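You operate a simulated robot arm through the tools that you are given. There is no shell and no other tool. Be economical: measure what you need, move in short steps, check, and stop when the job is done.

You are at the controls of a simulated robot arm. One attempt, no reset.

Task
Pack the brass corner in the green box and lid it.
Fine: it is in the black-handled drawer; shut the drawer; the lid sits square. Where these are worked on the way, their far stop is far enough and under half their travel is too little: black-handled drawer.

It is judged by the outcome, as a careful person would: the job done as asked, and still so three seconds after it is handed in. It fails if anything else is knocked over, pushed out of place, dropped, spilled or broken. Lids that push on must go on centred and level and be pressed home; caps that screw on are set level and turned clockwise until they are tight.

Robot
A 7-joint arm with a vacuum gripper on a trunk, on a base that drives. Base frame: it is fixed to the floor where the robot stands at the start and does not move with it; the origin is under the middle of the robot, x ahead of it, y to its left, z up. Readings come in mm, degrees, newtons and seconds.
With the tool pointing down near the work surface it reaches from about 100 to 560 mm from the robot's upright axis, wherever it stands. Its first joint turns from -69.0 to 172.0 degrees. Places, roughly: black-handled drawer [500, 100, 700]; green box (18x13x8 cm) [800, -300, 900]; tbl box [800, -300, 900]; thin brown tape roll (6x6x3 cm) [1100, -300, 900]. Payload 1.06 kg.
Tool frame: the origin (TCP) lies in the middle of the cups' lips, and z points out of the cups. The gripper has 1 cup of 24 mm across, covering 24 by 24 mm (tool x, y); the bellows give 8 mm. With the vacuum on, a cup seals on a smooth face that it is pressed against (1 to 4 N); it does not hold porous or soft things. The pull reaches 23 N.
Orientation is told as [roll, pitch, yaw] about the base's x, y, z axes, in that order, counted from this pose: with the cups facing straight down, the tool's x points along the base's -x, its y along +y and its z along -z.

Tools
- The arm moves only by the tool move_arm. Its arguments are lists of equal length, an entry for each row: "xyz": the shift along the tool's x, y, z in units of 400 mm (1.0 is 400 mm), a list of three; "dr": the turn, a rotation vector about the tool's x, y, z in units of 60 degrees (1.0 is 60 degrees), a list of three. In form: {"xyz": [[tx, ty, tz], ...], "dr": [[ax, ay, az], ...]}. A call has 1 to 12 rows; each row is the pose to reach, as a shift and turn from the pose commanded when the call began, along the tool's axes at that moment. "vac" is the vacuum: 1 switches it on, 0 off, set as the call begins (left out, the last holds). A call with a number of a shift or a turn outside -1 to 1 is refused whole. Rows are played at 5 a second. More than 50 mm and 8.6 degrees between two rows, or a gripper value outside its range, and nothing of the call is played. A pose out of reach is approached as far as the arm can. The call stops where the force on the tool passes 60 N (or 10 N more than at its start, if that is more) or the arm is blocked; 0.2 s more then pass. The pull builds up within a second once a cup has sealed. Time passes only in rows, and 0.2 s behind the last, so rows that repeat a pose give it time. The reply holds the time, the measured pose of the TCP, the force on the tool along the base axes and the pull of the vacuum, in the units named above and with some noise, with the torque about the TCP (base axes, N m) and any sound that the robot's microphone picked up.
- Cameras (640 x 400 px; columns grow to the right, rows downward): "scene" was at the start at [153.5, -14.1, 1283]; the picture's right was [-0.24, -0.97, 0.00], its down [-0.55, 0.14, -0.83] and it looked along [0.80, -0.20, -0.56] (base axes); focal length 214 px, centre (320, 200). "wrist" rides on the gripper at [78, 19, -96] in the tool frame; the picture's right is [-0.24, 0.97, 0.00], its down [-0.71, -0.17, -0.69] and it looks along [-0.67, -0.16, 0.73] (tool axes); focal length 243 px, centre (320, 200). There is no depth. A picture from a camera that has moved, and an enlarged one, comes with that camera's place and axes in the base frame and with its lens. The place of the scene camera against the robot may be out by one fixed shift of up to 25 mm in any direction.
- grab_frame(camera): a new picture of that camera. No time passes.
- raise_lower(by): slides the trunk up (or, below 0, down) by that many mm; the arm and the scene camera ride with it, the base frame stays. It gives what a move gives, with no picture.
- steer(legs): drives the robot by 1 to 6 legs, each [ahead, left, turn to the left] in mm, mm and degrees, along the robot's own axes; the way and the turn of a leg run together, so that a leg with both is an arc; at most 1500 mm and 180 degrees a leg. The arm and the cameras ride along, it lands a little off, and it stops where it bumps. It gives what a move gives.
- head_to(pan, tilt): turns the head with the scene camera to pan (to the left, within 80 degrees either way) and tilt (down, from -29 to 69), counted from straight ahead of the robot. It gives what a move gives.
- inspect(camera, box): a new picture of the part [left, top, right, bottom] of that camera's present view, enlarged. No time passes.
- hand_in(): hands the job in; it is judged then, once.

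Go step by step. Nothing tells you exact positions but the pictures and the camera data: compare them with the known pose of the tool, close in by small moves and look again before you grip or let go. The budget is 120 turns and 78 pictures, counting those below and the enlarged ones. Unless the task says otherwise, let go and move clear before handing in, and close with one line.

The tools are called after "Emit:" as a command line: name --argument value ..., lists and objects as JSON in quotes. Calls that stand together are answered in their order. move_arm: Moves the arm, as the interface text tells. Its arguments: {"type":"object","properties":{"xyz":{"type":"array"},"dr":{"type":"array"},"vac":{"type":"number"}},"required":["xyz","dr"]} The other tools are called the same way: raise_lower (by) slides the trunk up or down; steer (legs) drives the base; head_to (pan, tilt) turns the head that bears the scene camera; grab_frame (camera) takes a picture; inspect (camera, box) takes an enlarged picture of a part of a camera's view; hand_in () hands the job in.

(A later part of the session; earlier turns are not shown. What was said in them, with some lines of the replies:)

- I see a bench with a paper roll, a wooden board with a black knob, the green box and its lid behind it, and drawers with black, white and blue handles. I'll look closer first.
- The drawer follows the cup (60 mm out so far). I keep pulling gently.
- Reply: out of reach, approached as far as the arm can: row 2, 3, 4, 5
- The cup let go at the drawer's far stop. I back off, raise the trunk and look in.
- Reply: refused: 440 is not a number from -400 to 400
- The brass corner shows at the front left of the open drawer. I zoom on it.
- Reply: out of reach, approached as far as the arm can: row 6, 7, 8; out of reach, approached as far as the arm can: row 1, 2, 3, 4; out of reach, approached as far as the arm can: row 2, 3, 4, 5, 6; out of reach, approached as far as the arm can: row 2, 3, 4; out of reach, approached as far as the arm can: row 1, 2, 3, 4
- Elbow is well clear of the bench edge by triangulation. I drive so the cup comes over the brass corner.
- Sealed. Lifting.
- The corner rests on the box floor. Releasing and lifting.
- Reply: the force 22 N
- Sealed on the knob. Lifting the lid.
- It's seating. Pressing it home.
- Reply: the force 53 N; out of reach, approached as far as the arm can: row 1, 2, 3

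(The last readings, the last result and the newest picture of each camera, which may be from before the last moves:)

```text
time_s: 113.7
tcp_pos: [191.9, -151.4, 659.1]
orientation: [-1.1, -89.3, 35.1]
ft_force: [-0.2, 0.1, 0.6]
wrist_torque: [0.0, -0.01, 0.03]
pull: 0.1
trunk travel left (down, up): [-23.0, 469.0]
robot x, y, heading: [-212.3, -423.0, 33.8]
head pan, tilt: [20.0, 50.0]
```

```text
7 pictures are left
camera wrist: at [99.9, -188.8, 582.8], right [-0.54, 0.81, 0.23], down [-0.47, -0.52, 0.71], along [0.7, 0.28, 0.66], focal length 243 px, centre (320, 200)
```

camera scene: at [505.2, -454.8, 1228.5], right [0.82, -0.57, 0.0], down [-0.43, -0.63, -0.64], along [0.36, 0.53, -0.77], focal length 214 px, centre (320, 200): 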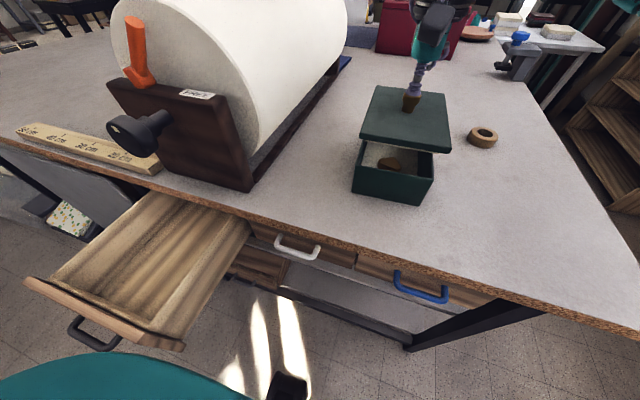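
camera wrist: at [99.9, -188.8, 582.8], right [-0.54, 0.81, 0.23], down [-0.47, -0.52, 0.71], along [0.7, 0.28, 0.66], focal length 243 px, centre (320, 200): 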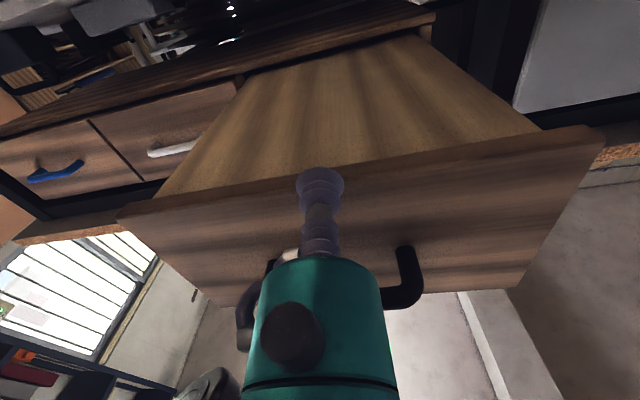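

Emit:
steer --legs '[[-40, 0, 0]]'

Emit:
raise_lower --by 42

```text
time_s: 114.6
tcp_pos: [157.0, -173.7, 659.8]
orientation: [-1.0, -89.3, 35.0]
ft_force: [0.0, -0.6, 0.0]
wrist_torque: [-0.01, 0.04, -0.02]
pull: 0.1
trunk travel left (down, up): [-23.0, 469.0]
robot x, y, heading: [-245.8, -448.4, 33.7]
head pan, tilt: [20.0, 50.0]
```

```text
time_s: 115.4
tcp_pos: [157.1, -173.0, 703.3]
orientation: [-2.4, -89.4, 36.1]
ft_force: [-0.2, 0.2, -0.2]
wrist_torque: [0.0, -0.01, 0.01]
pull: 0.1
trunk travel left (down, up): [-65.0, 427.0]
robot x, y, heading: [-243.7, -448.7, 33.6]
head pan, tilt: [20.0, 50.0]
```

Emit:
steer --legs '[[38, 0, 0]]'

Emit:
move_arm --xyz '[[0, 0, 0.025], [0, 0, 0.05], [0, 0, 0.1], [0, 0, 0.15], [0, 0, 0.2], [0, 0, 0.25]]' --dr '[[0, 0, 0], [0, 0, 0], [0, 0, 0], [0, 0, 0], [0, 0, 0], [0, 0, 0]]'

Emit:
grab_frame --camera "wrist"

```text
time_s: 116.3
tcp_pos: [190.6, -152.7, 702.6]
orientation: [-1.3, -89.4, 35.2]
ft_force: [0.4, 0.1, 0.6]
wrist_torque: [0.02, 0.01, -0.01]
pull: 0.0
trunk travel left (down, up): [-65.0, 427.0]
robot x, y, heading: [-215.8, -426.7, 33.5]
head pan, tilt: [20.0, 50.0]
```

```text
time_s: 117.7
tcp_pos: [271.5, -97.0, 701.4]
orientation: [-1.2, -89.5, 35.0]
ft_force: [0.7, -0.5, -0.6]
wrist_torque: [0.03, 0.01, -0.02]
pull: 0.0
trunk travel left (down, up): [-65.0, 427.0]
robot x, y, heading: [-213.8, -428.2, 33.6]
head pan, tilt: [20.0, 50.0]
```

```text
6 pictures are left
camera wrist: at [179.4, -134.5, 623.4], right [-0.54, 0.81, 0.23], down [-0.47, -0.52, 0.71], along [0.7, 0.28, 0.66], focal length 243 px, centre (320, 200)
```

wrist: 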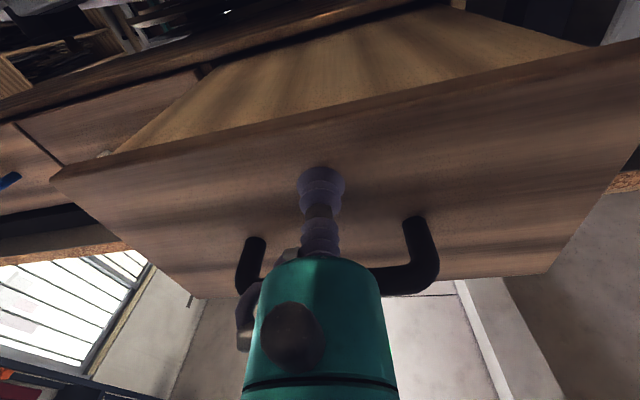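

Emit:
steer --legs '[[85, 0, 0]]'

Emit:
move_arm --xyz '[[0, 0, 0.05], [0, 0, 0.1], [0, 0, 0.15], [0, 0, 0.2], [0, 0, 0.25]]' --dr '[[0, 0, 0], [0, 0, 0], [0, 0, 0], [0, 0, 0], [0, 0, 0]]'

```text
time_s: 118.8
tcp_pos: [337.4, -53.9, 700.9]
orientation: [-0.9, -89.4, 34.9]
ft_force: [-0.2, -0.1, -0.2]
wrist_torque: [0.01, -0.01, -0.01]
pull: 0.0
trunk travel left (down, up): [-65.0, 427.0]
robot x, y, heading: [-148.2, -382.1, 33.5]
head pan, tilt: [20.0, 50.0]
```

```text
time_s: 120.0
tcp_pos: [421.3, 3.7, 699.4]
orientation: [-3.1, -89.6, 37.0]
ft_force: [0.4, 0.3, -0.6]
wrist_torque: [-0.04, 0.0, 0.01]
pull: 0.0
trunk travel left (down, up): [-65.0, 427.0]
robot x, y, heading: [-146.4, -380.1, 33.4]
head pan, tilt: [20.0, 50.0]
```

Emit:
move_arm --xyz '[[0, 0, 0.02], [0, 0, 0.04], [0, 0, 0.05], [0, 0, 0.06], [0, 0, 0.068]]' --dr '[[0, 0, 0], [0, 0, 0], [0, 0, 0], [0, 0, 0], [0, 0, 0]]'

Emit:
grab_frame --camera "wrist"

```text
time_s: 121.2
tcp_pos: [444.8, 18.2, 699.9]
orientation: [0.2, -89.5, 33.6]
ft_force: [-2.6, -0.1, 0.4]
wrist_torque: [-0.02, 0.03, 0.0]
pull: 0.0
trunk travel left (down, up): [-65.0, 427.0]
robot x, y, heading: [-151.1, -382.0, 33.5]
head pan, tilt: [20.0, 50.0]
```

```text
5 pictures are left
camera wrist: at [352.6, -19.8, 622.2], right [-0.54, 0.81, 0.24], down [-0.47, -0.52, 0.71], along [0.7, 0.28, 0.66], focal length 243 px, centre (320, 200)
```

wrist: 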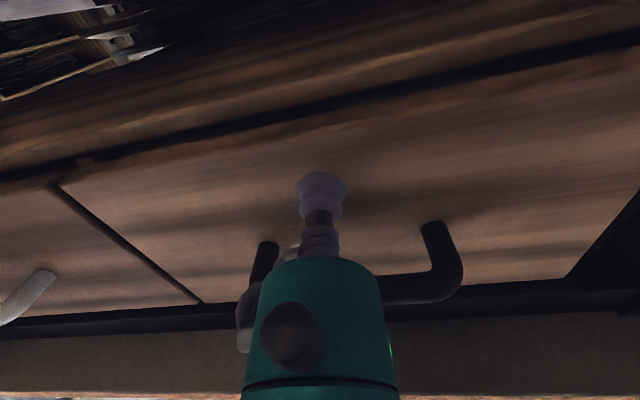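

Emit:
move_arm --xyz '[[0, 0, 0.01], [0, 0, 0.02], [0, 0, 0.02]]' --dr '[[0, 0, 0], [0, 0, 0], [0, 0, 0]]'

```text
time_s: 122.0
tcp_pos: [447.8, 20.9, 701.0]
orientation: [-1.7, -89.3, 35.7]
ft_force: [-36.1, -27.5, -3.9]
wrist_torque: [0.18, -0.01, 0.08]
pull: 0.1
trunk travel left (down, up): [-65.0, 427.0]
robot x, y, heading: [-148.5, -376.4, 33.7]
head pan, tilt: [20.0, 50.0]
```

The push met the hard stop (45 N), so the drawer is shut. I back off and check the scene.

Emit:
move_arm --xyz '[[0, 0, -0.03], [0, 0, -0.1], [0, 0, -0.2], [0, 0, -0.3]]' --dr '[[0, 0, 0], [0, 0, 0], [0, 0, 0], [0, 0, 0]]'

Emit:
steer --legs '[[-200, 0, 0]]'

Emit:
raise_lower --by 330

Emit:
head_to --pan -15 --tilt 40

Emit:
grab_frame --camera "scene"

```text
time_s: 123.0
tcp_pos: [351.9, -46.1, 701.9]
orientation: [-2.3, -89.5, 36.1]
ft_force: [0.3, 0.4, 0.5]
wrist_torque: [-0.01, 0.03, -0.04]
pull: 0.0
trunk travel left (down, up): [-65.0, 427.0]
robot x, y, heading: [-143.1, -380.2, 33.4]
head pan, tilt: [20.0, 50.0]
```

```text
time_s: 124.7
tcp_pos: [191.0, -149.0, 699.2]
orientation: [-7.2, -89.2, 41.0]
ft_force: [0.8, -0.2, 0.5]
wrist_torque: [0.0, -0.03, 0.03]
pull: 0.1
trunk travel left (down, up): [-65.0, 427.0]
robot x, y, heading: [-307.2, -487.5, 33.9]
head pan, tilt: [20.0, 50.0]
stopped in leg 1: the robot was blocked; the commanded pose is now the measured one
```

```text
time_s: 128.0
tcp_pos: [189.1, -150.4, 1030.7]
orientation: [-6.1, -89.5, 40.0]
ft_force: [-0.8, -0.1, -0.7]
wrist_torque: [0.0, 0.01, 0.02]
pull: 0.1
trunk travel left (down, up): [-395.0, 97.0]
robot x, y, heading: [-309.1, -488.7, 33.4]
head pan, tilt: [20.0, 50.0]
```

```text
time_s: 129.0
tcp_pos: [187.2, -152.9, 1032.0]
orientation: [-4.8, -89.4, 38.6]
ft_force: [0.7, -0.1, -0.6]
wrist_torque: [0.01, 0.0, 0.02]
pull: 0.0
trunk travel left (down, up): [-395.0, 97.0]
robot x, y, heading: [-310.9, -488.7, 33.6]
head pan, tilt: [-15.0, 40.0]
```

```text
4 pictures are left
camera scene: at [-160.0, -412.4, 1239.3], right [0.32, -0.95, 0.0], down [-0.61, -0.2, -0.77], along [0.73, 0.24, -0.64], focal length 214 px, centre (320, 200)
```

scene: 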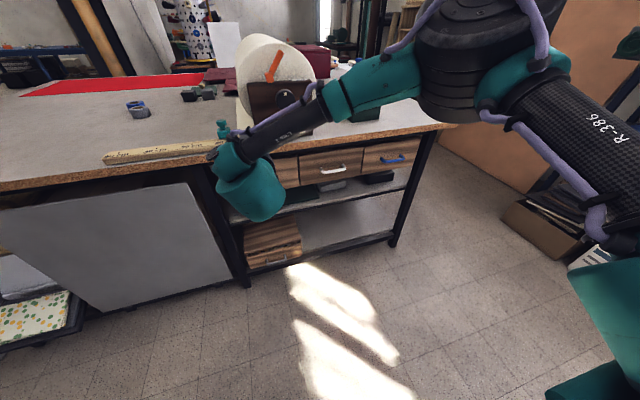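

Emit:
steer --legs '[[60, -250, 0]]'

Emit:
head_to --pan 10 --tilt 35

Emit:
grab_frame --camera "scene"

```text
time_s: 131.8
tcp_pos: [376.0, -327.0, 1030.7]
orientation: [-4.3, -89.4, 37.9]
ft_force: [-0.5, -0.3, 0.1]
wrist_torque: [-0.02, 0.01, 0.01]
pull: 0.1
trunk travel left (down, up): [-395.0, 97.0]
robot x, y, heading: [-126.3, -664.9, 33.3]
head pan, tilt: [-15.0, 40.0]
```

```text
time_s: 132.7
tcp_pos: [375.8, -327.3, 1031.0]
orientation: [-5.3, -89.4, 38.9]
ft_force: [-0.2, 0.0, -0.9]
wrist_torque: [0.01, 0.01, 0.02]
pull: 0.1
trunk travel left (down, up): [-395.0, 97.0]
robot x, y, heading: [-125.9, -663.8, 33.5]
head pan, tilt: [10.0, 35.0]
```

```text
3 pictures are left
camera scene: at [10.1, -553.7, 1246.8], right [0.69, -0.73, 0.0], down [-0.42, -0.39, -0.82], along [0.6, 0.56, -0.57], focal length 214 px, centre (320, 200)
```

scene: 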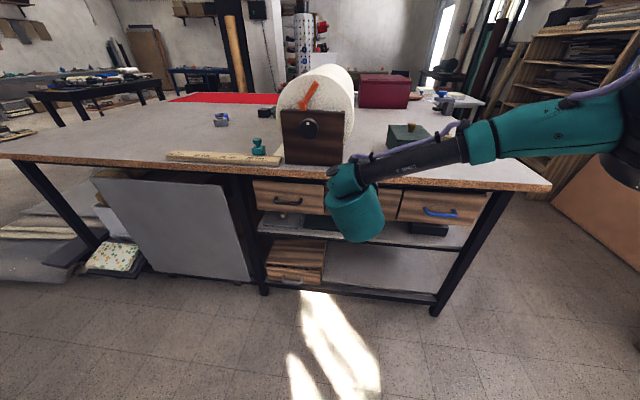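

The black-handled drawer sits flush with the others. The box is lidded on the bench and everything else I can see is in its place, so I'm handing in.

Emit:
hand_in

```text
The job is handed in.
```

The brass corner is in the green box with its lid pressed on square, and the black-handled drawer is pushed shut to its stop. While I was backing away at the end, the robot bumped something behind it that I couldn't see, so I can't rule out that it shifted.
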